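You operate a simulated robot arm through the tools that you are given. There is no shell and no other tool. Be economical: measure what you need, move in short steps, check, and stop when the job is done.

You are at the controls of a simulated two-armed robot. One attempt, no reset.

Task
Back up the purple memory card, clear it and put it back in the rack.
Fine: booth power on, card into the reader, copy key once, then clear key once; lift it out only when the reader lamp is off; same slot as before.

It is judged by the outcome, as a careful person would: the job done as asked, and still so three seconds after it is handed in. It fails if anything else is knocked over, pushed out of place, dropped, spilled or broken.

Robot
Two 7-joint arms with fingered hands on one trunk, on a base that drives. Base frame: it is fixed to the floor where the robot stands at the start and does not move with it; the origin is under the middle of the robot, x ahead of it, y to its left, z up. Lengths are in cm, angles in degrees, forces in N, time in s.
The left shoulder is at the start at [7, 17.2, 125.1], the right one opposite. Places, roughly: booth clear key [100, 10, 80]; booth copy key [100, 10, 80]; booth pair key [100, 10, 80]; booth power switch [90, 0, 80]; booth test key [90, 0, 80]; card reader slot [70, 0, 80]; ring light dial [110, 20, 80]. Payload 5 kg a hand.
The TCP of each hand is the grasp point between the finger pads, 4.3 cm short of the fingertips. In the tool frame z runs along the fingers and y along their closing line. Largest opening 14.4 cm; the body of the gripper starts 5 cm behind the TCP. The gripper is a hand of 5 fingers: y runs from the thumb to the fingers, the wrist lies at [-2.1, -12.4, -22.1] in the tool frame, and closing takes about 1.5 s.
Orientation is told as [roll, pitch, yaw] about the base's x, y, z axes, in that order, counted from this pose: with the fingers straight down and the wrist toward the robot, the tool's x, y and z point along [0, 1, 0], [1, 0, 0] and [0, 0, -1] of the base frame.

Tools
- The arms move only by the tool drive_tool. It takes "left_plan", "right_plan" or both (then of equal length, played together; a hand with none holds still); each is a list of rows, each an object of numbers (a shift or turn left out is 0, a gripper value left out holds the last): "dx", "dy", "dz": the shift along the tool's x, y, z in cm; "rx", "ry", "rz": the turn, a rotation vector about the tool's x, y, z in degrees; "hand": the opening, from 0 (shut) to 1 (fully open). In form: [{"dx": .., "dy": .., "dz": .., "rx": .., "ry": .., "rz": .., "hand": ..}, ...]. A call has 1 to 12 rows; each row is the pose to reach, as a shift and turn from the pose commanded when the call began, along the tool's axes at that moment. Rows are played at 5 a second. More than 5 cm and 8.6 degrees between two rows, or a gripper value outside its range, and nothing of the call is played. A pose out of reach is approached as far as the arm can. The call stops where the force on the tool passes 50 N (or 10 N more than at its start, if that is more) or the arm is blocked; 0.2 s more then pass. The fingers move at their own pace (about 4.5 cm/s each) and stop on an object; they squeeze with about 22 N. The grip force told is the motor's: it shows also when the fingers shut on nothing. Time passes only in rows, and 0.2 s behind the last, so rows that repeat a pose let the fingers close. It gives the time, the measured TCP pose, the force on the tool (base axes), the opening and the grip force at its end, in the units of the frame above (readings bear some noise), with the torque about the TCP (base axes, N m) and any sound that the robot's microphone picked up, and new pictures: "views" is both (left out), scene, wrist or none (wrist: the cameras of the hands that moved).
- Cameras (640 x 400 px; columns grow to the right, rows downward): "scene" is now at [12.3, -1.89, 145.1]; the picture's right is [0.01, -1.00, -0.00], its down [-0.82, -0.01, -0.57] and it looks along [0.57, 0.01, -0.82] (base axes); focal length 242 px, centre (320, 200). "left" rides on the left gripper at [-8.6, -10.8, -16.8] in its tool frame; the picture's right is [-0.80, -0.28, 0.53], its down [0.54, -0.73, 0.42] and it looks along [0.27, 0.63, 0.73] (tool axes); focal length 275 px, centre (320, 200). "right" rides on the right gripper at [8.6, -10.8, -16.8] in its tool frame; the picture's right is [-0.80, 0.28, -0.53], its down [-0.54, -0.73, 0.42] and it looks along [-0.27, 0.63, 0.73] (tool axes); focal length 275 px, centre (320, 200). There is no depth. A picture from a camera that has moved, and an enlarged one, comes with that camera's place and axes in the base frame and with its lens. The place of the scene camera against the robot may be out by one fixed shift of up to 2.5 cm in any direction.
- move_column(by): slides the trunk up (or, below 0, down) by that many cm; the arms and the scene camera ride with it, the base frame stays. It gives what a move gives, with no picture.
- roll_base(legs): drives the robot by 1 to 6 legs, each [ahead, left, turn to the left] in cm, cm and degrees, along the robot's own axes; the way and the turn of a leg run together, so that a leg with both is an arc; at most 150 cm and 180 degrees a leg. The arms and the cameras ride along, it lands a little off, and it stops where it bumps. It gives what a move gives, and a new picture of the scene camera.
- grasp_type(shape, hand): the hand has 5 fingers and takes this shape, open, in about a second: jaw (thumb against the fingers, like two jaws); tri (thumb and two fingers); tip (a fingertip pinch); poke (one finger out to press); point (the index stretched); flat (the hand flat); cup (the hand cupped); fist (a fist). The gripper value then closes the fingers along that shape, each until it touches; the sizes above hold for jaw. It gives what a move gives, with no picture.
- pan_tilt(pan, tilt): turns the head with the scene camera to pan (to the left, within 86 degrees either way) and tilt (down, from -29 to 69), counted from straight ahead of the robot. It gives what a move gives, and a new picture of the scene camera.
- zoom(camera, box): a new picture of the part [left, top, right, bottom] of that camera's present view, enlarged. The clock stands still meanwhile.
- close_job(): hands the job in; it is judged then, once.

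Work in short steps. Places have to be worked out from the pictures, the camera data and where the tool is seen: move nearer, look again, correct. Check each grasp and each placing, and mend what went wrong. You have 120 turns and 260 pictures in all, those below and enlarged ones among them. Open the grippers and draw the arms clear of the work before you hand the job in, unless the task says otherwise; then end with one line.

The tools are called after "Call:" by a JSON object that holds its "api" and its "payload". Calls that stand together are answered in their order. drive_tool: Moves the arms, as the interface text tells. Its arguments: {"type":"object","properties":{"left_plan":{"type":"array","items":{"type":"object","properties":{"dx":{"type":"number"},"dy":{"type":"number"},"dz":{"type":"number"},"rx":{"type":"number"},"ry":{"type":"number"},"rz":{"type":"number"},"hand":{"type":"number"}}}},"right_plan":{"type":"array","items":{"type":"object","properties":{"dx":{"type":"number"},"dy":{"type":"number"},"dz":{"type":"number"},"rx":{"type":"number"},"ry":{"type":"number"},"rz":{"type":"number"},"hand":{"type":"number"}}}},"views":{"type":"string","enum":["both","scene","wrist","none"]}},"required":[]} The other tools are called the same way: move_column (by) slides the trunk up or down; grasp_type (shape, hand) gives the hand a shape; roll_base (legs) drives the base; pan_tilt (pan, tilt) turns the head that bears the scene camera; zoom (camera, box) takes an enlarged picture of a part of a camera's view; close_job () hands the job in.

At the start:

```text
clock: 0.0
left_tcp_pos: [9.67, 10.26, 67.24]
left_ee_rot: [-25.6, 42.9, 20.8]
left_ft_force: [-1.1, 0.1, 0.8]
left_wrist_torque: [0.03, -0.03, -0.02]
left_finger_gap: 14.37
left_grip_force: 0.1
left_shape: jaw
right_tcp_pos: [76.83, -32.17, 107.74]
right_ee_rot: [-0.1, 0.0, 0.1]
right_ft_force: [-0.1, -0.5, 0.0]
right_wrist_torque: [0.01, 0.06, -0.01]
right_finger_gap: 14.38
right_grip_force: 0.1
right_shape: jaw
trunk travel left (down, up): [-34.8, 59.2]
robot x, y, heading: [0.13, -0.04, 0.1]
head pan, tilt: [0.6, 55.6]
```

scene: 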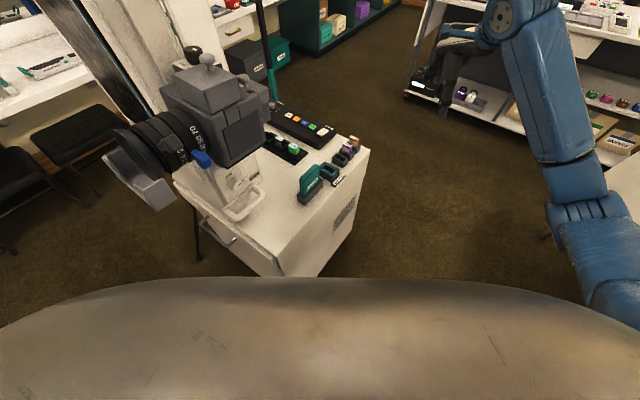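
right: 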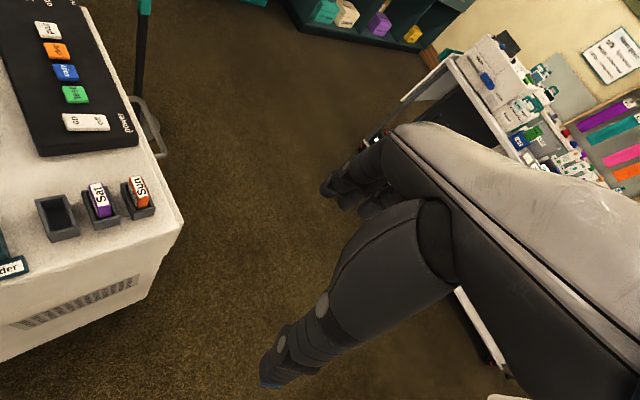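
left: 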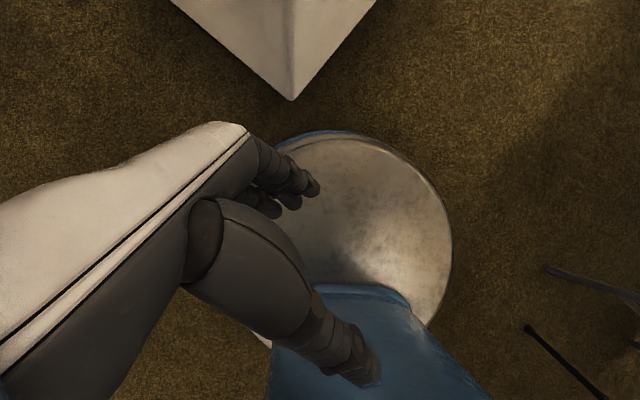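

The right wrist picture shows the rack (purple "Sat" card in it) and the key strip. I enlarge both views to read the layout.

Call:
{"api": "zoom", "payload": {"camera": "scene", "box": [220, 90, 380, 220]}}

Call:
{"api": "zoom", "payload": {"camera": "right", "box": [0, 0, 200, 300]}}

```text
3.08 times, centred on (300, 155) of scene
camera zoom: at [12.3, -1.89, 145.1], right [0.01, -1.0, 0.0], down [-0.82, -0.01, -0.57], along [0.57, 0.01, -0.82], focal length 746 px, centre (382, 338)
```

zoom: 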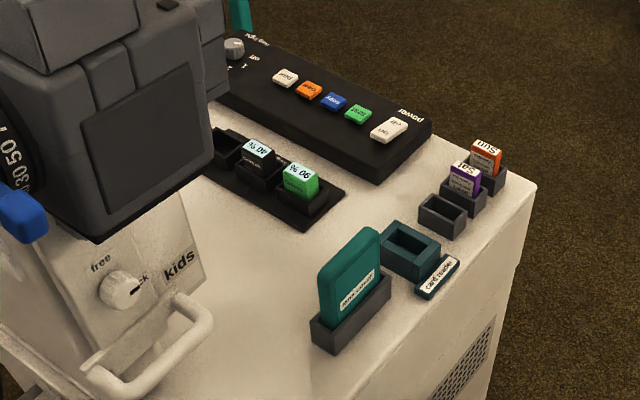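

```text
1.33 times, centred on (100, 150) of right
camera zoom: at [65.9, -23.62, 124.48], right [0.28, -0.8, 0.53], down [-0.73, -0.54, -0.42], along [0.63, -0.27, -0.73], focal length 367 px, centre (613, 267)
```

zoom: 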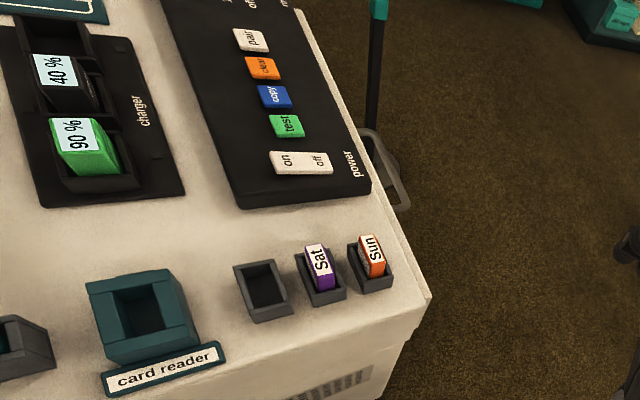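

Estimates from the right camera: Sat card ≈(82,-9), reader ≈(72,-2), power switch ≈(92,1), copy ≈(97,8), clear ≈(100,12). The table is turned about 37°, so I want to stand with a heading of about 53°, to the right of here. First I check that the floor to the right is free.

Call:
{"api": "pan_tilt", "payload": {"pan": -75, "tilt": 50}}

Call:
{"api": "drive_tool", "payload": {"right_plan": [{"dy": -4}, {"dy": -8}, {"dy": -12}, {"dy": -16}, {"dy": -20}, {"dy": -24}], "views": "none"}}

```text
clock: 1.5
left_tcp_pos: [9.81, 10.3, 67.19]
left_ee_rot: [-25.5, 42.9, 20.7]
left_ft_force: [-0.2, 0.4, -0.6]
left_wrist_torque: [0.02, 0.01, -0.03]
left_finger_gap: 14.4
left_grip_force: 0.1
left_shape: jaw
right_tcp_pos: [76.78, -32.3, 107.82]
right_ee_rot: [0.0, -0.1, 0.0]
right_ft_force: [0.5, 0.0, -0.2]
right_wrist_torque: [0.0, 0.0, -0.01]
right_finger_gap: 14.35
right_grip_force: 0.1
right_shape: jaw
trunk travel left (down, up): [-34.8, 59.2]
robot x, y, heading: [-0.22, -0.25, -0.1]
head pan, tilt: [-75.0, 50.0]
camera scene: at [7.15, -9.41, 145.83], right [-0.97, -0.26, 0.0], down [-0.2, 0.74, -0.64], along [0.17, -0.62, -0.77], focal length 242 px, centre (320, 200)
```

scene: 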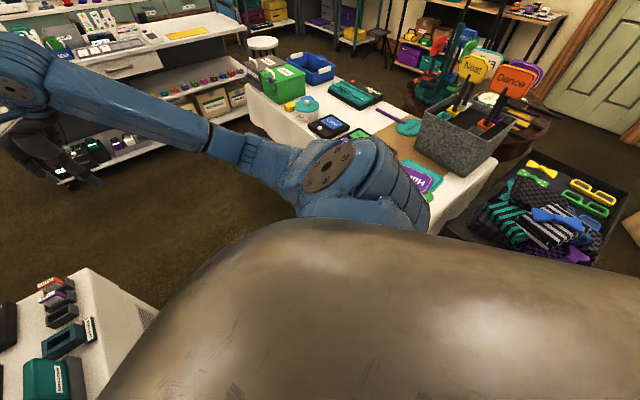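

```text
clock: 2.9
left_tcp_pos: [9.5, 10.4, 67.17]
left_ee_rot: [-25.5, 42.8, 20.8]
left_ft_force: [0.3, -0.1, 1.0]
left_wrist_torque: [-0.03, 0.01, 0.01]
left_finger_gap: 14.38
left_grip_force: 0.2
left_shape: jaw
right_tcp_pos: [52.52, -32.23, 107.81]
right_ee_rot: [-0.1, 0.1, -0.1]
right_ft_force: [-0.8, 0.4, 0.0]
right_wrist_torque: [-0.01, 0.0, -0.02]
right_finger_gap: 14.36
right_grip_force: 0.1
right_shape: jaw
trunk travel left (down, up): [-34.8, 59.2]
robot x, y, heading: [-0.07, -0.04, 0.2]
head pan, tilt: [-75.0, 50.0]
```

A table stands to the right (near edge y≈-65), so I only turn 30° and shift to about (15,-15).

Call:
{"api": "roll_base", "payload": {"legs": [[0, 0, 30], [5.5, -20.5, 0]]}}

Call:
{"api": "pan_tilt", "payload": {"pan": -10, "tilt": 50}}

```text
clock: 6.0
left_tcp_pos: [18.2, -1.16, 67.1]
left_ee_rot: [-25.5, 42.9, 50.5]
left_ft_force: [-0.5, 0.1, 0.4]
left_wrist_torque: [0.02, 0.02, -0.03]
left_finger_gap: 14.38
left_grip_force: 0.1
left_shape: jaw
right_tcp_pos: [76.56, -16.91, 107.62]
right_ee_rot: [0.0, 0.0, 29.7]
right_ft_force: [-0.1, -0.7, -0.3]
right_wrist_torque: [0.02, 0.02, 0.0]
right_finger_gap: 14.37
right_grip_force: 0.1
right_shape: jaw
trunk travel left (down, up): [-34.8, 59.2]
robot x, y, heading: [14.6, -15.03, 29.9]
head pan, tilt: [-75.0, 50.0]
camera scene: at [24.79, -19.97, 145.82], right [-0.71, -0.7, 0.0], down [-0.54, 0.54, -0.64], along [0.45, -0.46, -0.77], focal length 242 px, centre (320, 200)
```

scene: 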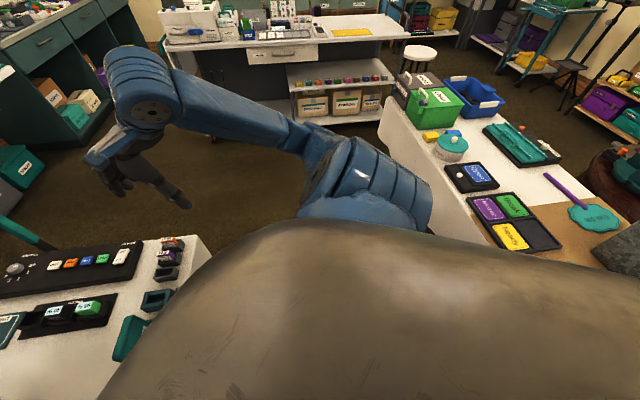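

```text
clock: 7.3
left_tcp_pos: [18.36, -1.29, 67.12]
left_ee_rot: [-25.6, 42.8, 50.6]
left_ft_force: [0.1, 0.7, 0.0]
left_wrist_torque: [-0.02, 0.02, -0.04]
left_finger_gap: 14.37
left_grip_force: 0.1
left_shape: jaw
right_tcp_pos: [76.65, -16.83, 107.71]
right_ee_rot: [0.0, 0.0, 29.7]
right_ft_force: [-0.1, 0.4, -0.1]
right_wrist_torque: [-0.01, 0.0, -0.02]
right_finger_gap: 14.39
right_grip_force: 0.1
right_shape: jaw
trunk travel left (down, up): [-34.8, 59.2]
robot x, y, heading: [14.59, -14.8, 29.8]
head pan, tilt: [-10.0, 50.0]
camera scene: at [26.58, -11.84, 145.83], right [0.34, -0.94, 0.0], down [-0.72, -0.26, -0.64], along [0.61, 0.22, -0.77], focal length 242 px, centre (320, 200)
```

scene: 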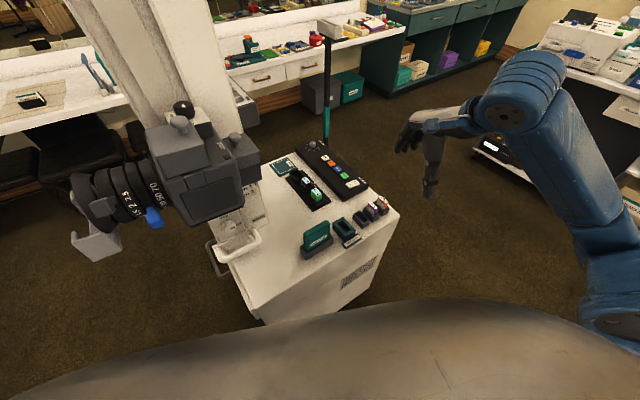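

The base landed well at (14.6,-15), heading 30°. Now I turn the right hand to yaw 53° (in line with the table) and take the poke shape, then look with the wrist camera.

Call:
{"api": "grasp_type", "payload": {"hand": "right", "shape": "poke"}}

Call:
{"api": "drive_tool", "payload": {"right_plan": [{"rz": -8}, {"rz": -16}, {"rz": -23.3}, {"rz": -23.3}], "views": "both"}}

```text
clock: 8.2
left_tcp_pos: [18.07, -1.17, 67.14]
left_ee_rot: [-25.5, 42.9, 50.4]
left_ft_force: [-0.1, -0.4, 0.5]
left_wrist_torque: [-0.02, -0.01, -0.01]
left_finger_gap: 14.39
left_grip_force: 0.0
left_shape: jaw
right_tcp_pos: [76.57, -16.77, 107.66]
right_ee_rot: [0.0, 0.1, 29.7]
right_ft_force: [-0.4, 0.8, -0.3]
right_wrist_torque: [0.02, 0.01, 0.0]
right_finger_gap: 0.0
right_grip_force: 0.1
right_shape: poke
trunk travel left (down, up): [-34.8, 59.2]
robot x, y, heading: [14.85, -14.95, 29.5]
head pan, tilt: [-10.0, 50.0]
```

```text
clock: 9.2
left_tcp_pos: [18.27, -1.21, 67.13]
left_ee_rot: [-25.5, 42.9, 50.6]
left_ft_force: [0.7, 0.1, 0.3]
left_wrist_torque: [0.0, -0.02, -0.01]
left_finger_gap: 14.41
left_grip_force: 0.1
left_shape: jaw
right_tcp_pos: [76.52, -16.9, 107.75]
right_ee_rot: [0.0, 0.1, 53.0]
right_ft_force: [0.4, -0.2, -0.1]
right_wrist_torque: [-0.04, -0.02, -0.01]
right_finger_gap: 0.0
right_grip_force: 0.1
right_shape: poke
trunk travel left (down, up): [-34.8, 59.2]
robot x, y, heading: [15.28, -15.06, 29.6]
head pan, tilt: [-10.0, 50.0]
camera scene: at [26.59, -11.83, 145.83], right [0.34, -0.94, 0.0], down [-0.72, -0.26, -0.64], along [0.61, 0.22, -0.77], focal length 242 px, centre (320, 200)
camera right: at [63.21, -20.29, 124.46], right [0.81, -0.25, 0.53], down [0.0, -0.91, -0.42], along [0.59, 0.34, -0.73], focal length 275 px, centre (320, 200)
```

scene: 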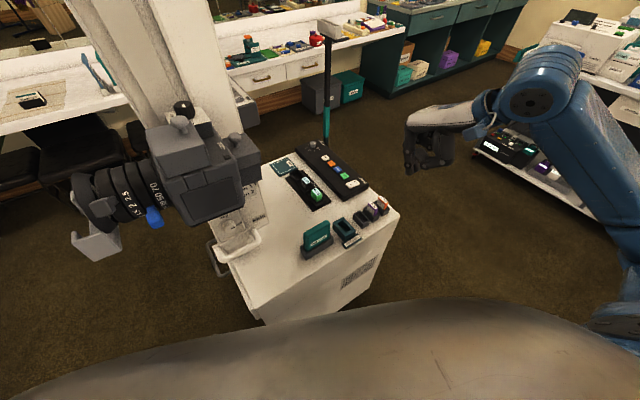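
right: 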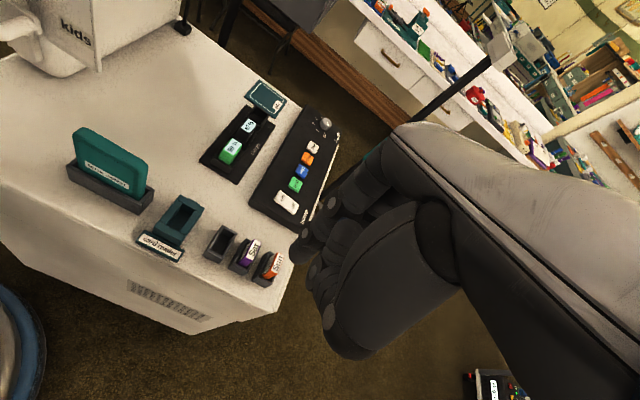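

I enlarge the wrist picture to find the poking fingertip and read the strip.

Call:
{"api": "zoom", "payload": {"camera": "right", "box": [260, 140, 460, 370]}}

Call:
{"api": "zoom", "payload": {"camera": "right", "box": [130, 80, 350, 290]}}

```text
1.74 times, centred on (360, 255) of right
camera zoom: at [63.21, -20.29, 124.46], right [0.81, -0.25, 0.53], down [0.0, -0.91, -0.42], along [0.59, 0.34, -0.73], focal length 479 px, centre (250, 104)
```

zoom: 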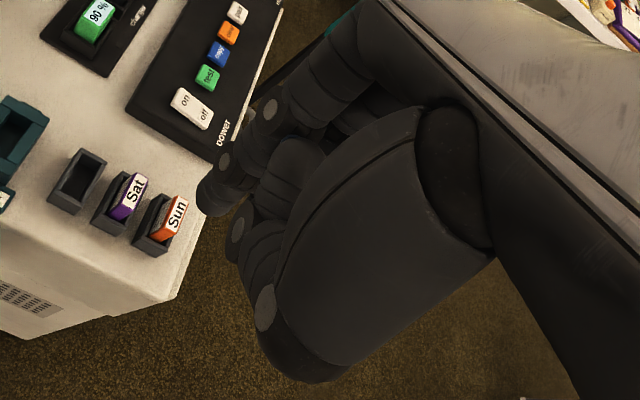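

```text
1.90 times, centred on (240, 185) of right
camera zoom: at [63.21, -20.29, 124.46], right [0.81, -0.25, 0.53], down [0.0, -0.91, -0.42], along [0.59, 0.34, -0.73], focal length 524 px, centre (472, 229)
```

zoom: 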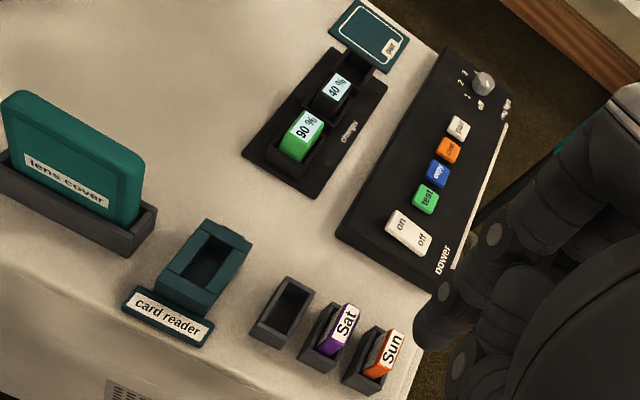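

The index tip shows at about (298,256) in the wrist view. I triangulate it with the scene camera.

Call:
{"api": "zoom", "payload": {"camera": "scene", "box": [390, 90, 490, 190]}}

```text
4.00 times, centred on (440, 140) of scene
camera zoom: at [26.59, -11.83, 145.83], right [0.34, -0.94, 0.0], down [-0.72, -0.26, -0.64], along [0.61, 0.22, -0.77], focal length 969 px, centre (-160, 440)
```

zoom: 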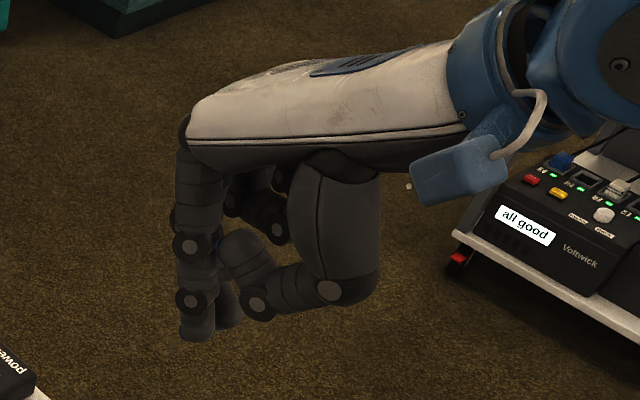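

Estimated fingertip ≈ tool (0.8,0.5,4.3); the "on" end of the rocker ≈(90.4,1.2). I move above it and come down to z≈90 to look.

Call:
{"api": "drive_tool", "payload": {"right_plan": [{"dx": -0.2, "dy": 4.5}, {"dx": -0.4, "dy": 9}, {"dx": -0.6, "dy": 13.5}, {"dx": -0.9, "dy": 18}, {"dx": -0.9, "dy": 22.4}, {"dx": -0.9, "dy": 22.4, "dz": 4.5}, {"dx": -0.9, "dy": 22.4, "dz": 9}, {"dx": -0.9, "dy": 22.4, "dz": 13.5}, {"dx": -0.9, "dy": 22.4, "dz": 17.5}, {"dx": -0.9, "dy": 22.4, "dz": 17.5}], "views": "both"}}

Call:
{"api": "zoom", "payload": {"camera": "right", "box": [170, 130, 370, 300]}}

Call:
{"api": "zoom", "payload": {"camera": "scene", "box": [290, 110, 410, 260]}}

```text
clock: 11.4
left_tcp_pos: [18.17, -1.13, 67.12]
left_ee_rot: [-25.4, 43.0, 50.7]
left_ft_force: [0.1, -1.0, -0.1]
left_wrist_torque: [-0.02, 0.0, 0.05]
left_finger_gap: 14.4
left_grip_force: 0.1
left_shape: jaw
right_tcp_pos: [90.82, 0.57, 90.01]
right_ee_rot: [0.0, 0.0, 53.0]
right_ft_force: [-0.1, -0.2, 0.1]
right_wrist_torque: [-0.04, -0.02, 0.03]
right_finger_gap: 0.0
right_grip_force: 0.1
right_shape: poke
trunk travel left (down, up): [-34.8, 59.2]
robot x, y, heading: [15.03, -14.69, 29.7]
head pan, tilt: [-10.0, 50.0]
camera scene: at [26.55, -11.81, 145.83], right [0.34, -0.94, 0.0], down [-0.72, -0.26, -0.64], along [0.61, 0.22, -0.77], focal length 242 px, centre (320, 200)
camera right: at [77.44, -2.94, 106.84], right [0.81, -0.25, 0.53], down [0.0, -0.91, -0.42], along [0.59, 0.34, -0.73], focal length 275 px, centre (320, 200)
```

scene: 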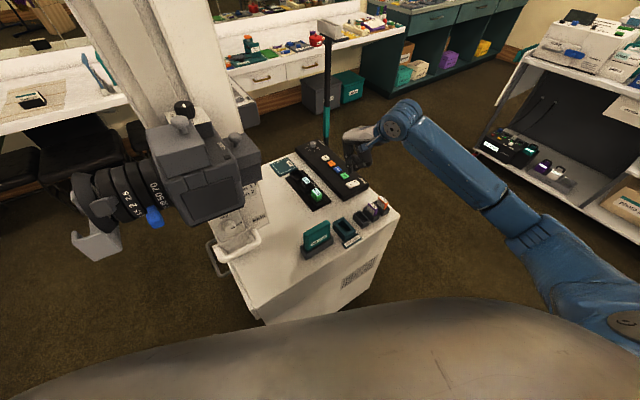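
right: 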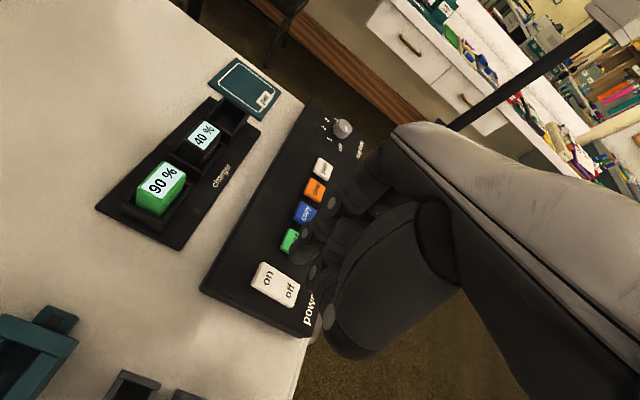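

```text
2.35 times, centred on (270, 215) of right
camera zoom: at [77.44, -2.94, 106.84], right [0.81, -0.25, 0.53], down [0.0, -0.91, -0.42], along [0.59, 0.34, -0.73], focal length 648 px, centre (438, 165)
```

zoom: 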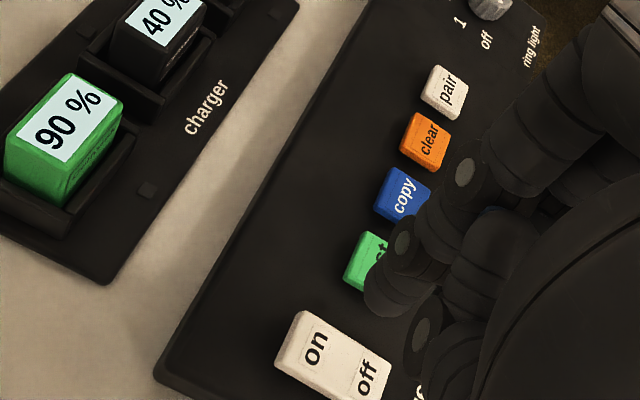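

```text
2.67 times, centred on (350, 185) of scene
camera zoom: at [26.55, -11.81, 145.83], right [0.34, -0.94, 0.0], down [-0.72, -0.26, -0.64], along [0.61, 0.22, -0.77], focal length 646 px, centre (240, 240)
```

zoom: 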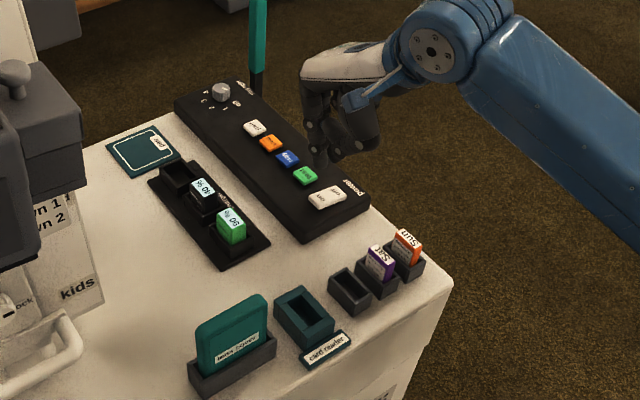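

Both cameras now agree that the fingertip is above the "on" end at (90,1.2). I come down most of the way and look.

Call:
{"api": "drive_tool", "payload": {"right_plan": [{"dz": 2}, {"dz": 4}, {"dz": 5}, {"dz": 5}], "views": "none"}}

Call:
{"api": "zoom", "payload": {"camera": "right", "box": [220, 180, 370, 300]}}

Call:
{"api": "zoom", "payload": {"camera": "scene", "box": [310, 130, 400, 220]}}

```text
clock: 12.4
left_tcp_pos: [18.18, -1.18, 67.17]
left_ee_rot: [-25.5, 42.9, 50.5]
left_ft_force: [0.1, -1.0, 0.8]
left_wrist_torque: [0.01, 0.02, 0.01]
left_finger_gap: 14.37
left_grip_force: 0.0
left_shape: jaw
right_tcp_pos: [90.66, 0.44, 85.17]
right_ee_rot: [0.0, 0.1, 52.9]
right_ft_force: [1.3, 0.2, -0.1]
right_wrist_torque: [0.0, 0.0, 0.01]
right_finger_gap: 0.0
right_grip_force: 0.0
right_shape: poke
trunk travel left (down, up): [-34.8, 59.2]
robot x, y, heading: [15.01, -14.99, 29.8]
head pan, tilt: [-10.0, 50.0]
```

```text
3.33 times, centred on (295, 240) of right
camera zoom: at [77.4, -2.98, 101.83], right [0.81, -0.25, 0.53], down [0.0, -0.91, -0.42], along [0.59, 0.34, -0.73], focal length 918 px, centre (403, 67)
```

zoom: 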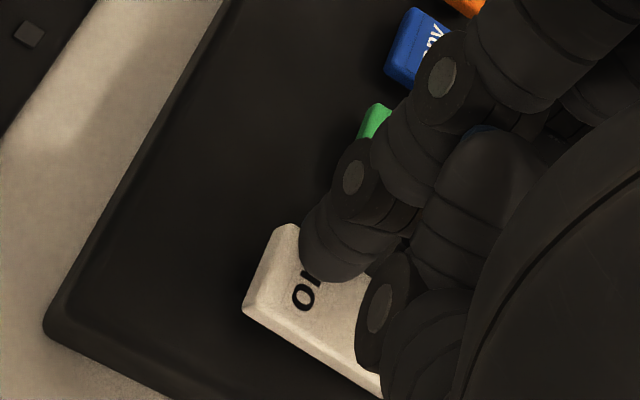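

```text
4.44 times, centred on (355, 175) of scene
camera zoom: at [26.58, -11.84, 145.83], right [0.34, -0.94, 0.0], down [-0.72, -0.26, -0.64], along [0.61, 0.22, -0.77], focal length 1077 px, centre (164, 311)
```

zoom: 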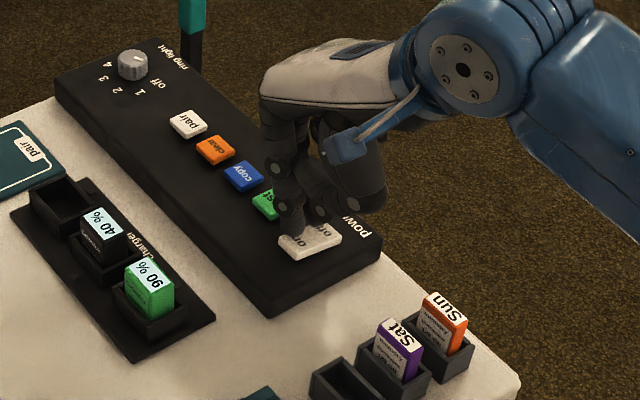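

The tip is nearly over "on", about 1 cm above; I shift 0.8 cm toward the "on" end and press in small steps.

Call:
{"api": "drive_tool", "payload": {"right_plan": [{"dx": 0.8, "dy": -0.3}, {"dx": 0.8, "dy": -0.3, "dz": 0.5}, {"dx": 0.8, "dy": -0.3, "dz": 1.0}, {"dx": 0.8, "dy": -0.3, "dz": 1.3}, {"dx": 0.8, "dy": -0.3, "dz": 1.3}], "views": "none"}}

Call:
{"api": "zoom", "payload": {"camera": "right", "box": [220, 180, 370, 300]}}

Call:
{"api": "zoom", "payload": {"camera": "scene", "box": [310, 130, 400, 220]}}

```text
clock: 13.7
left_tcp_pos: [18.04, -1.09, 67.14]
left_ee_rot: [-25.5, 42.8, 50.5]
left_ft_force: [0.2, -0.4, -1.0]
left_wrist_torque: [-0.01, 0.0, -0.02]
left_finger_gap: 14.39
left_grip_force: 0.1
left_shape: jaw
right_tcp_pos: [89.95, 0.83, 84.53]
right_ee_rot: [-0.3, -0.6, 53.1]
right_ft_force: [5.5, 2.5, 35.7]
right_wrist_torque: [-0.22, -0.57, 0.19]
right_finger_gap: 0.0
right_grip_force: 0.0
right_shape: poke
trunk travel left (down, up): [-34.8, 59.2]
robot x, y, heading: [14.61, -14.86, 29.8]
head pan, tilt: [-10.0, 50.0]
```

```text
3.33 times, centred on (295, 240) of right
camera zoom: at [76.45, -2.73, 101.09], right [0.8, -0.26, 0.54], down [0.0, -0.9, -0.43], along [0.6, 0.34, -0.73], focal length 918 px, centre (403, 67)
```

zoom: 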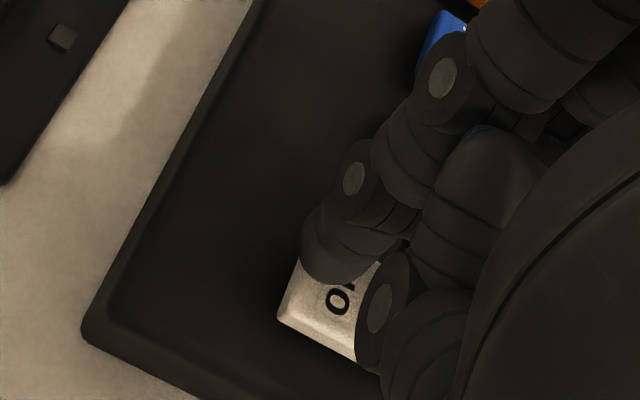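

```text
4.44 times, centred on (355, 175) of scene
camera zoom: at [26.26, -11.89, 145.9], right [0.34, -0.94, 0.0], down [-0.72, -0.26, -0.64], along [0.61, 0.22, -0.76], focal length 1077 px, centre (164, 311)
```

zoom: 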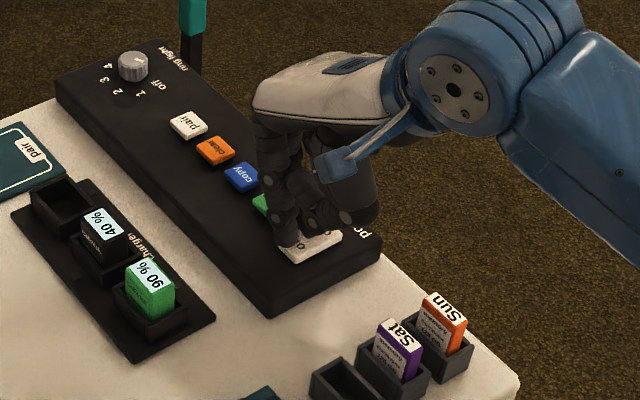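

Pressed with 36 N. I lift and look whether the booth has come on.

Call:
{"api": "drive_tool", "payload": {"right_plan": [{"dz": -2}, {"dz": -5}, {"dz": -7}], "views": "none"}}

Call:
{"api": "zoom", "payload": {"camera": "right", "box": [170, 130, 370, 300]}}

Call:
{"api": "zoom", "payload": {"camera": "scene", "box": [290, 130, 410, 250]}}

```text
clock: 14.4
left_tcp_pos: [18.24, -1.18, 67.03]
left_ee_rot: [-25.5, 42.9, 50.5]
left_ft_force: [-0.3, 1.0, 0.1]
left_wrist_torque: [-0.02, 0.02, 0.03]
left_finger_gap: 14.38
left_grip_force: 0.0
left_shape: jaw
right_tcp_pos: [89.85, 0.7, 90.62]
right_ee_rot: [0.1, 0.2, 53.1]
right_ft_force: [0.0, -0.5, 0.2]
right_wrist_torque: [0.04, 0.01, 0.0]
right_finger_gap: 0.01
right_grip_force: 0.0
right_shape: poke
trunk travel left (down, up): [-34.8, 59.2]
robot x, y, heading: [14.96, -14.79, 29.8]
head pan, tilt: [-10.0, 50.0]
```

```text
2.35 times, centred on (270, 215) of right
camera zoom: at [76.56, -2.76, 107.45], right [0.81, -0.25, 0.53], down [0.0, -0.91, -0.42], along [0.59, 0.34, -0.73], focal length 648 px, centre (438, 165)
```

zoom: 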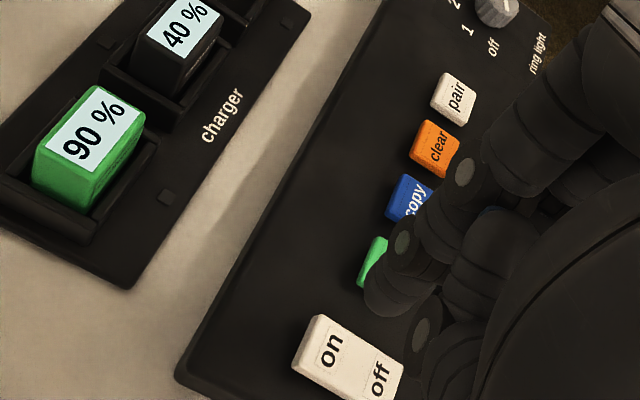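

```text
3.33 times, centred on (350, 190) of scene
camera zoom: at [26.63, -11.83, 145.81], right [0.34, -0.94, 0.0], down [-0.72, -0.26, -0.64], along [0.6, 0.22, -0.77], focal length 808 px, centre (220, 233)
```

zoom: 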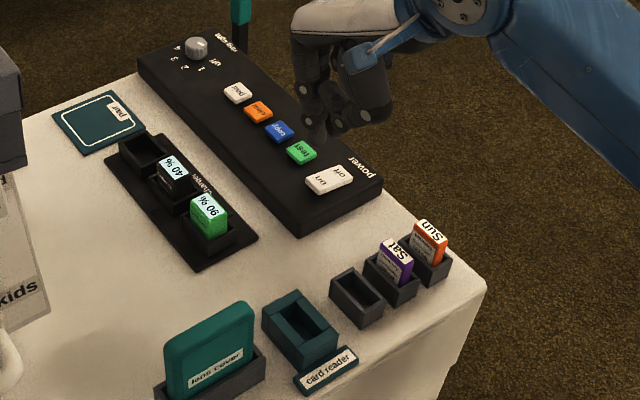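

No lamp is visible yet; I enlarge the rocker and the reader to judge the state.

Call:
{"api": "zoom", "payload": {"camera": "scene", "box": [370, 165, 400, 195]}}

Call:
{"api": "zoom", "payload": {"camera": "scene", "box": [326, 165, 366, 205]}}

Call:
{"api": "zoom", "payload": {"camera": "right", "box": [255, 215, 315, 265]}}

```text
13.33 times, centred on (385, 180) of scene
camera zoom: at [26.63, -11.83, 145.81], right [0.34, -0.94, 0.0], down [-0.72, -0.26, -0.64], along [0.6, 0.22, -0.77], focal length 3230 px, centre (-547, 467)
```

zoom: 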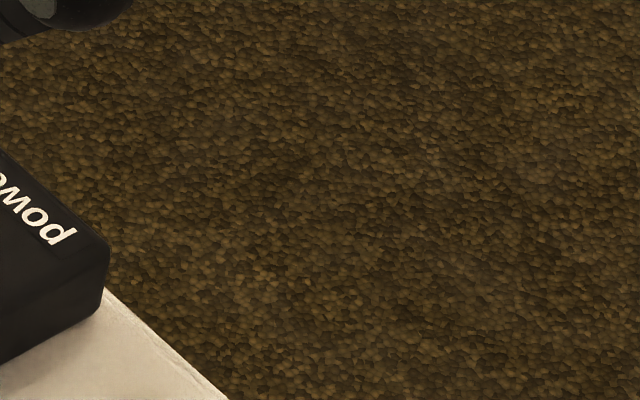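

```text
10.00 times, centred on (346, 185) of scene
camera zoom: at [26.63, -11.83, 145.81], right [0.34, -0.94, 0.0], down [-0.72, -0.26, -0.64], along [0.6, 0.22, -0.77], focal length 2423 px, centre (60, 350)
```

zoom: 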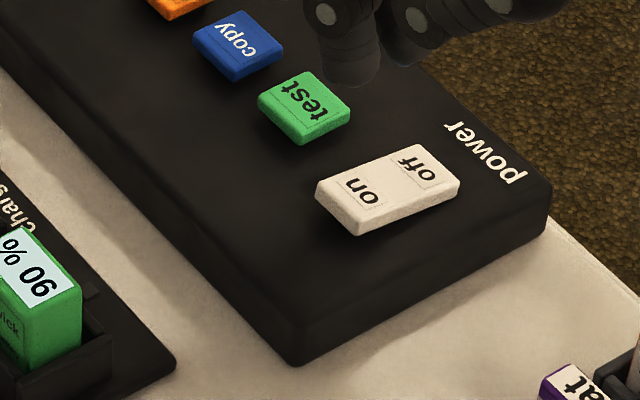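

```text
8.00 times, centred on (285, 240) of right
camera zoom: at [76.56, -2.76, 107.45], right [0.81, -0.25, 0.53], down [0.0, -0.91, -0.42], along [0.59, 0.34, -0.73], focal length 2202 px, centre (600, -120)
```

zoom: 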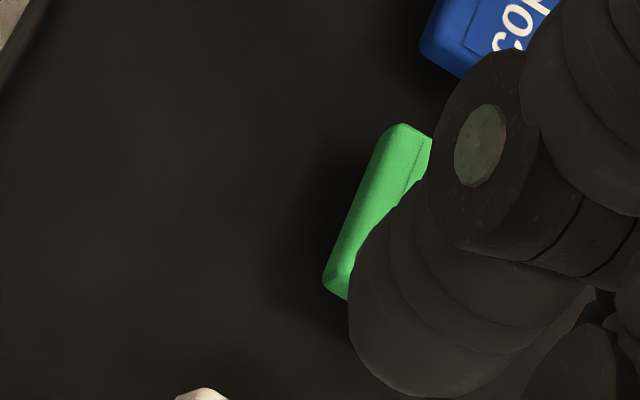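

The rocker's "on" end still looks raised, and the torque suggests that something other than the index may have borne the load. I look closely at the hand.

Call:
{"api": "zoom", "payload": {"camera": "scene", "box": [325, 125, 370, 185]}}

Call:
{"api": "zoom", "payload": {"camera": "right", "box": [270, 190, 370, 320]}}

```text
6.67 times, centred on (348, 155) of scene
camera zoom: at [26.63, -11.83, 145.81], right [0.34, -0.94, 0.0], down [-0.72, -0.26, -0.64], along [0.6, 0.22, -0.77], focal length 1615 px, centre (137, 500)
```

zoom: 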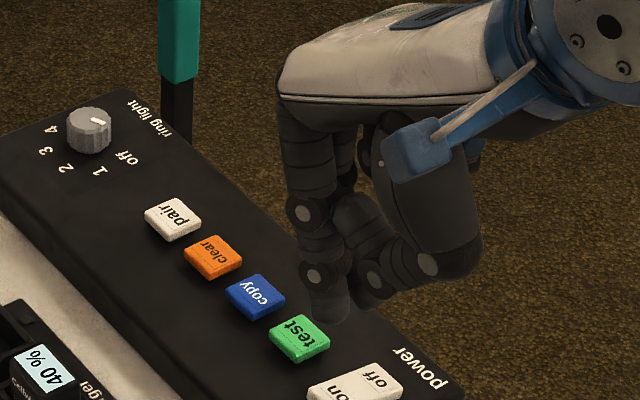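

```text
3.08 times, centred on (320, 255) of right
camera zoom: at [76.56, -2.76, 107.45], right [0.81, -0.25, 0.53], down [0.0, -0.91, -0.42], along [0.59, 0.34, -0.73], focal length 847 px, centre (320, 31)
```

zoom: 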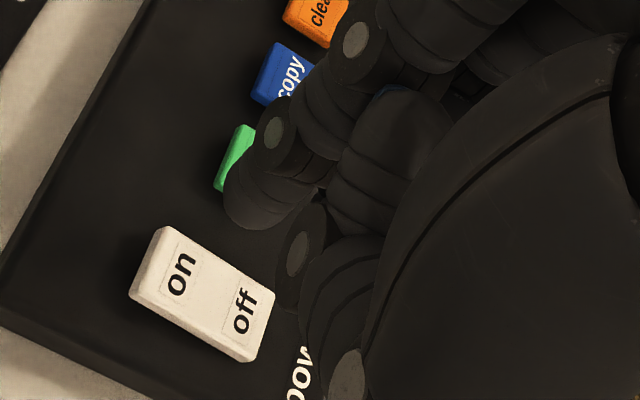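

The index probably landed at the far corner of the rocker rather than on the label. I shift back 0.7 cm and 0.5 cm nearer, go down to just above and check.

Call:
{"api": "drive_tool", "payload": {"right_plan": [{"dx": -0.7, "dy": -0.5}, {"dx": -0.7, "dy": -0.5, "dz": 3}, {"dx": -0.7, "dy": -0.5, "dz": 5.3}, {"dx": -0.7, "dy": -0.5, "dz": 5.3}], "views": "none"}}

Call:
{"api": "zoom", "payload": {"camera": "right", "box": [220, 180, 370, 300]}}

Call:
{"api": "zoom", "payload": {"camera": "scene", "box": [325, 150, 385, 210]}}

```text
clock: 15.4
left_tcp_pos: [18.13, -1.1, 67.19]
left_ee_rot: [-25.6, 42.8, 50.5]
left_ft_force: [0.4, 0.1, -0.2]
left_wrist_torque: [0.0, -0.02, -0.02]
left_finger_gap: 14.39
left_grip_force: 0.0
left_shape: jaw
right_tcp_pos: [90.34, -0.08, 85.68]
right_ee_rot: [0.0, -0.1, 53.0]
right_ft_force: [-0.6, 0.4, -0.1]
right_wrist_torque: [0.03, -0.01, 0.03]
right_finger_gap: 0.0
right_grip_force: 0.1
right_shape: poke
trunk travel left (down, up): [-34.8, 59.2]
robot x, y, heading: [14.65, -14.66, 29.8]
head pan, tilt: [-10.0, 50.0]
```

```text
3.33 times, centred on (295, 240) of right
camera zoom: at [76.86, -3.54, 102.3], right [0.81, -0.25, 0.53], down [0.0, -0.91, -0.42], along [0.59, 0.34, -0.73], focal length 918 px, centre (403, 67)
```

zoom: 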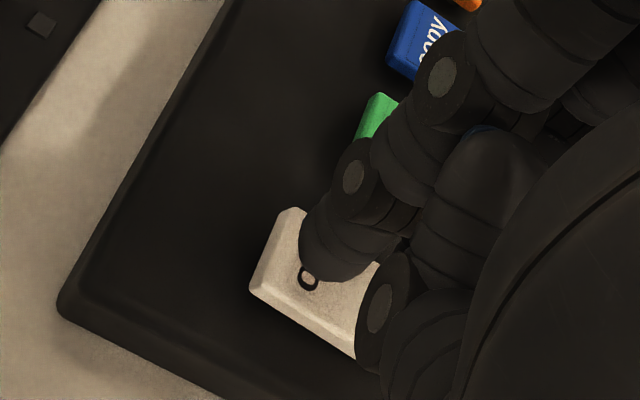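

```text
6.67 times, centred on (355, 180) of scene
camera zoom: at [26.59, -11.83, 145.83], right [0.34, -0.94, 0.0], down [-0.72, -0.26, -0.64], along [0.61, 0.22, -0.77], focal length 1615 px, centre (87, 333)
```

zoom: 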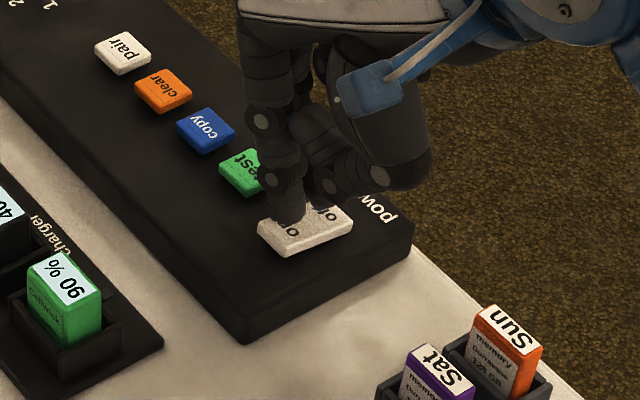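

The tip is over the "on" label. I press down in small steps, with a short hold.

Call:
{"api": "drive_tool", "payload": {"right_plan": [{"dz": 0.5}, {"dz": 1.0}, {"dz": 1.4}, {"dz": 1.7}, {"dz": 1.7}], "views": "none"}}

Call:
{"api": "zoom", "payload": {"camera": "right", "box": [220, 180, 370, 300]}}

Call:
{"api": "zoom", "payload": {"camera": "scene", "box": [325, 150, 385, 210]}}

```text
clock: 16.6
left_tcp_pos: [18.1, -1.13, 67.23]
left_ee_rot: [-25.6, 42.8, 50.4]
left_ft_force: [-0.6, -0.3, 0.0]
left_wrist_torque: [0.01, 0.02, 0.0]
left_finger_gap: 14.39
left_grip_force: 0.0
left_shape: jaw
right_tcp_pos: [90.19, -0.01, 84.49]
right_ee_rot: [-0.2, -0.5, 52.9]
right_ft_force: [4.9, -1.1, 39.8]
right_wrist_torque: [-0.13, -0.43, 0.14]
right_finger_gap: 0.0
right_grip_force: 0.1
right_shape: poke
trunk travel left (down, up): [-34.8, 59.2]
robot x, y, heading: [14.9, -14.67, 29.8]
head pan, tilt: [-10.0, 50.0]
```

```text
3.33 times, centred on (295, 240) of right
camera zoom: at [76.71, -3.57, 101.1], right [0.8, -0.26, 0.54], down [0.0, -0.9, -0.43], along [0.6, 0.34, -0.73], focal length 918 px, centre (403, 67)
```

zoom: 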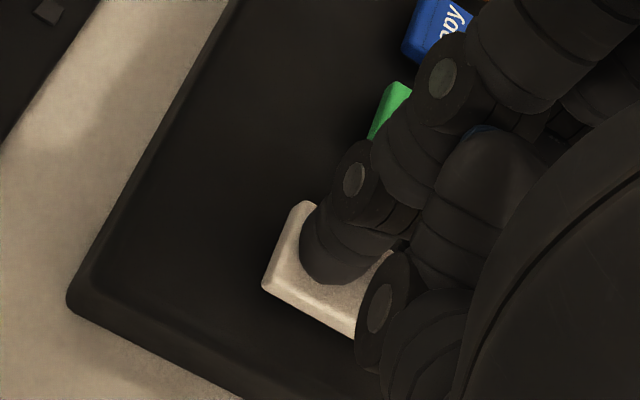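

```text
6.67 times, centred on (355, 180) of scene
camera zoom: at [26.22, -11.95, 145.91], right [0.34, -0.94, 0.0], down [-0.72, -0.26, -0.64], along [0.61, 0.22, -0.76], focal length 1615 px, centre (87, 333)
```

zoom: 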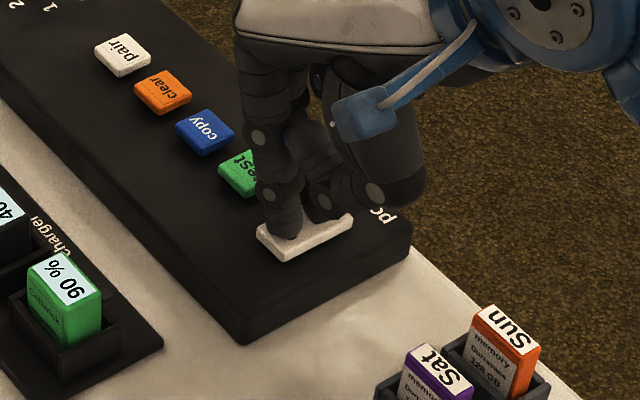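

The index sits squarely on "on" at 40 N. I lift and compare the rocker.

Call:
{"api": "drive_tool", "payload": {"right_plan": [{"dz": -3}, {"dz": -6}, {"dz": -8}], "views": "none"}}

Call:
{"api": "zoom", "payload": {"camera": "scene", "box": [326, 165, 366, 205]}}

Call:
{"api": "zoom", "payload": {"camera": "scene", "box": [290, 170, 410, 260]}}

```text
clock: 17.4
left_tcp_pos: [18.29, -1.19, 67.05]
left_ee_rot: [-25.5, 42.9, 50.5]
left_ft_force: [0.5, 0.5, -0.4]
left_wrist_torque: [-0.05, 0.02, -0.05]
left_finger_gap: 14.38
left_grip_force: 0.0
left_shape: jaw
right_tcp_pos: [90.09, -0.05, 91.85]
right_ee_rot: [0.0, 0.3, 53.1]
right_ft_force: [0.1, 0.2, -1.3]
right_wrist_torque: [-0.02, 0.03, 0.0]
right_finger_gap: 0.02
right_grip_force: 0.1
right_shape: poke
trunk travel left (down, up): [-34.8, 59.2]
robot x, y, heading: [15.08, -15.01, 29.9]
head pan, tilt: [-10.0, 50.0]
```

```text
10.00 times, centred on (346, 185) of scene
camera zoom: at [26.64, -11.82, 145.81], right [0.34, -0.94, 0.0], down [-0.72, -0.26, -0.64], along [0.6, 0.22, -0.77], focal length 2423 px, centre (60, 350)
```

zoom: 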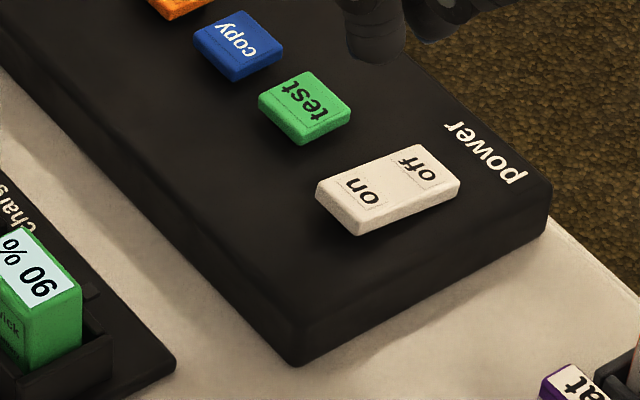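

```text
4.44 times, centred on (350, 215) of scene
camera zoom: at [26.64, -11.82, 145.81], right [0.34, -0.94, 0.0], down [-0.72, -0.26, -0.64], along [0.6, 0.22, -0.77], focal length 1077 px, centre (187, 133)
```

zoom: 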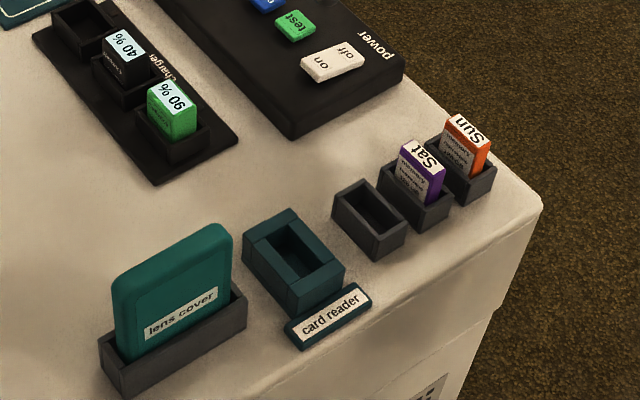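

The rocker picture looks unchanged. I enlarge it strongly to judge its tilt against the strip.

Call:
{"api": "zoom", "payload": {"camera": "scene", "box": [342, 176, 362, 192]}}

Call:
{"api": "zoom", "payload": {"camera": "right", "box": [235, 220, 315, 300]}}

```text
16.00 times, centred on (352, 184) of scene
camera zoom: at [26.64, -11.82, 145.81], right [0.34, -0.94, 0.0], down [-0.72, -0.26, -0.64], along [0.6, 0.22, -0.77], focal length 3876 px, centre (-192, 456)
```

zoom: 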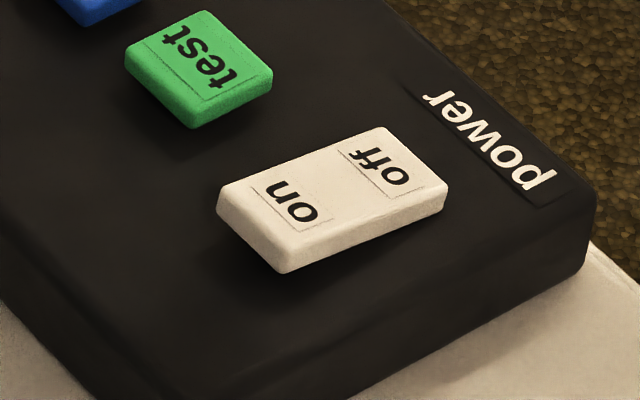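

```text
5.00 times, centred on (275, 260) of right
camera zoom: at [76.82, -3.46, 108.55], right [0.81, -0.25, 0.53], down [-0.01, -0.91, -0.42], along [0.59, 0.34, -0.73], focal length 1376 px, centre (545, -100)
```

zoom: 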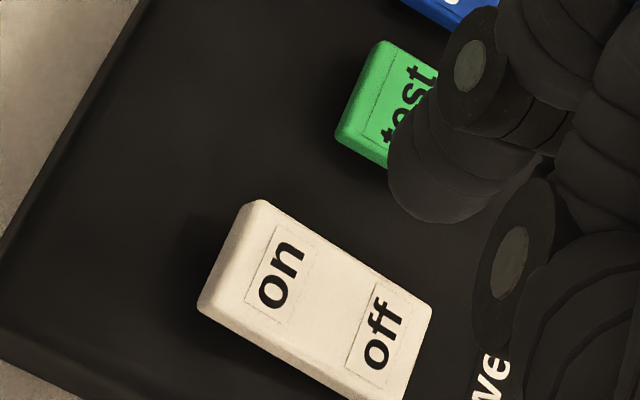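

The rocker is clearly still off: its "on" end is raised, so the folded thumb was bearing on the "off" half. I tilt the hand so the index is plainly lowest, keeping the tip in place, and check.

Call:
{"api": "drive_tool", "payload": {"right_plan": [{"rx": 2.7, "ry": -6.7, "dx": 0.5, "dy": 0.25}, {"rx": 5.4, "ry": -13.4, "dx": 1.0, "dy": 0.5}, {"rx": 8, "ry": -20, "dx": 1.5, "dy": 0.7}, {"rx": 8, "ry": -20, "dx": 1.5, "dy": 0.7, "dz": 3}, {"rx": 8, "ry": -20, "dx": 1.5, "dy": 0.7, "dz": 5}, {"rx": 8, "ry": -20, "dx": 1.5, "dy": 0.7, "dz": 5}], "views": "none"}}

Call:
{"api": "zoom", "payload": {"camera": "right", "box": [220, 180, 370, 300]}}

Call:
{"api": "zoom", "payload": {"camera": "scene", "box": [325, 150, 385, 210]}}

```text
clock: 18.9
left_tcp_pos: [18.19, -1.14, 67.12]
left_ee_rot: [-25.5, 42.9, 50.5]
left_ft_force: [0.0, -0.2, 0.0]
left_wrist_torque: [-0.01, -0.04, 0.0]
left_finger_gap: 14.39
left_grip_force: 0.0
left_shape: jaw
right_tcp_pos: [89.38, 1.35, 86.94]
right_ee_rot: [-19.9, 7.9, 51.6]
right_ft_force: [1.1, 0.5, 0.3]
right_wrist_torque: [0.02, -0.02, -0.01]
right_finger_gap: 0.02
right_grip_force: 0.1
right_shape: poke
trunk travel left (down, up): [-34.8, 59.2]
robot x, y, heading: [14.65, -15.11, 29.7]
head pan, tilt: [-10.0, 50.0]
```

```text
3.33 times, centred on (295, 240) of right
camera zoom: at [73.0, 2.96, 101.03], right [0.68, -0.05, 0.73], down [0.05, -0.99, -0.11], along [0.73, 0.11, -0.68], focal length 918 px, centre (403, 67)
```

zoom: 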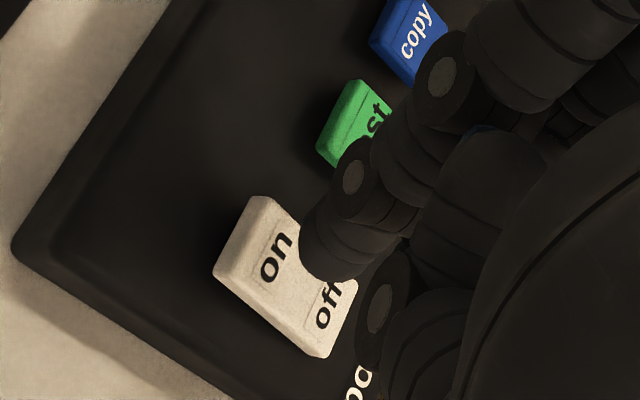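

```text
6.67 times, centred on (355, 180) of scene
camera zoom: at [26.58, -11.85, 145.83], right [0.34, -0.94, 0.0], down [-0.72, -0.26, -0.64], along [0.61, 0.22, -0.77], focal length 1615 px, centre (87, 333)
```

zoom: 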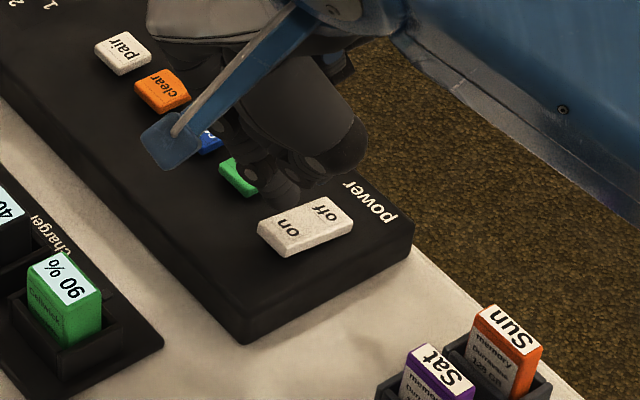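

The index is now clearly lowest, about 2 cm above the "on" half. I press straight down with a slight shift toward the "on" end.

Call:
{"api": "drive_tool", "payload": {"right_plan": [{"dx": 0.58, "dy": 0.32, "dz": 0.93}, {"dx": 0.92, "dy": 0.46, "dz": 1.86}, {"dx": 1.09, "dy": 0.53, "dz": 2.32}, {"dx": 1.26, "dy": 0.6, "dz": 2.79}, {"dx": 1.36, "dy": 0.64, "dz": 3.07}, {"dx": 1.36, "dy": 0.64, "dz": 3.07}], "views": "none"}}

Call:
{"api": "zoom", "payload": {"camera": "right", "box": [220, 180, 370, 300]}}

Call:
{"api": "zoom", "payload": {"camera": "scene", "box": [325, 150, 385, 210]}}

```text
clock: 20.2
left_tcp_pos: [17.91, -1.23, 67.25]
left_ee_rot: [-25.7, 42.8, 50.4]
left_ft_force: [0.3, -0.1, 0.3]
left_wrist_torque: [0.0, 0.01, -0.03]
left_finger_gap: 14.39
left_grip_force: 0.0
left_shape: jaw
right_tcp_pos: [89.24, 1.98, 83.98]
right_ee_rot: [-20.3, 7.4, 51.6]
right_ft_force: [7.7, 11.8, 43.2]
right_wrist_torque: [0.07, -0.24, -0.01]
right_finger_gap: 0.01
right_grip_force: 0.0
right_shape: poke
trunk travel left (down, up): [-34.8, 59.2]
robot x, y, heading: [14.93, -15.07, 29.6]
head pan, tilt: [-10.0, 50.0]
```

```text
3.33 times, centred on (295, 240) of right
camera zoom: at [72.73, 3.4, 98.05], right [0.68, -0.05, 0.73], down [0.05, -0.99, -0.11], along [0.73, 0.12, -0.67], focal length 918 px, centre (403, 67)
```

zoom: 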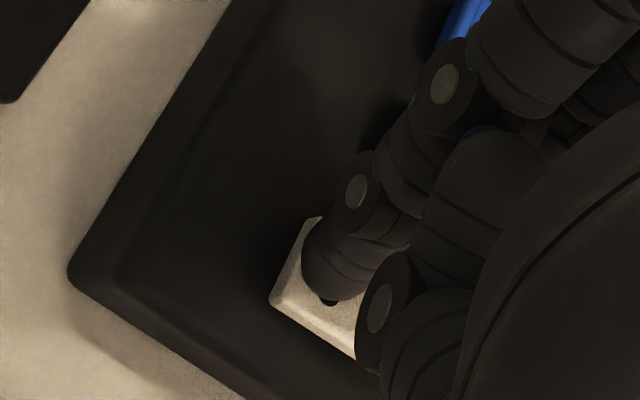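

```text
6.67 times, centred on (355, 180) of scene
camera zoom: at [26.19, -11.78, 145.91], right [0.34, -0.94, 0.0], down [-0.72, -0.26, -0.64], along [0.61, 0.22, -0.76], focal length 1615 px, centre (87, 333)
```

zoom: 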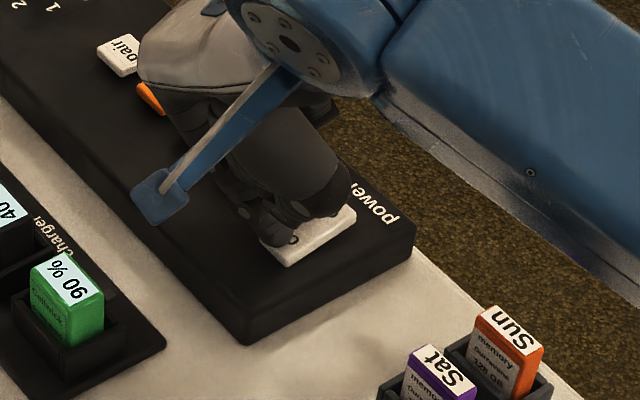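

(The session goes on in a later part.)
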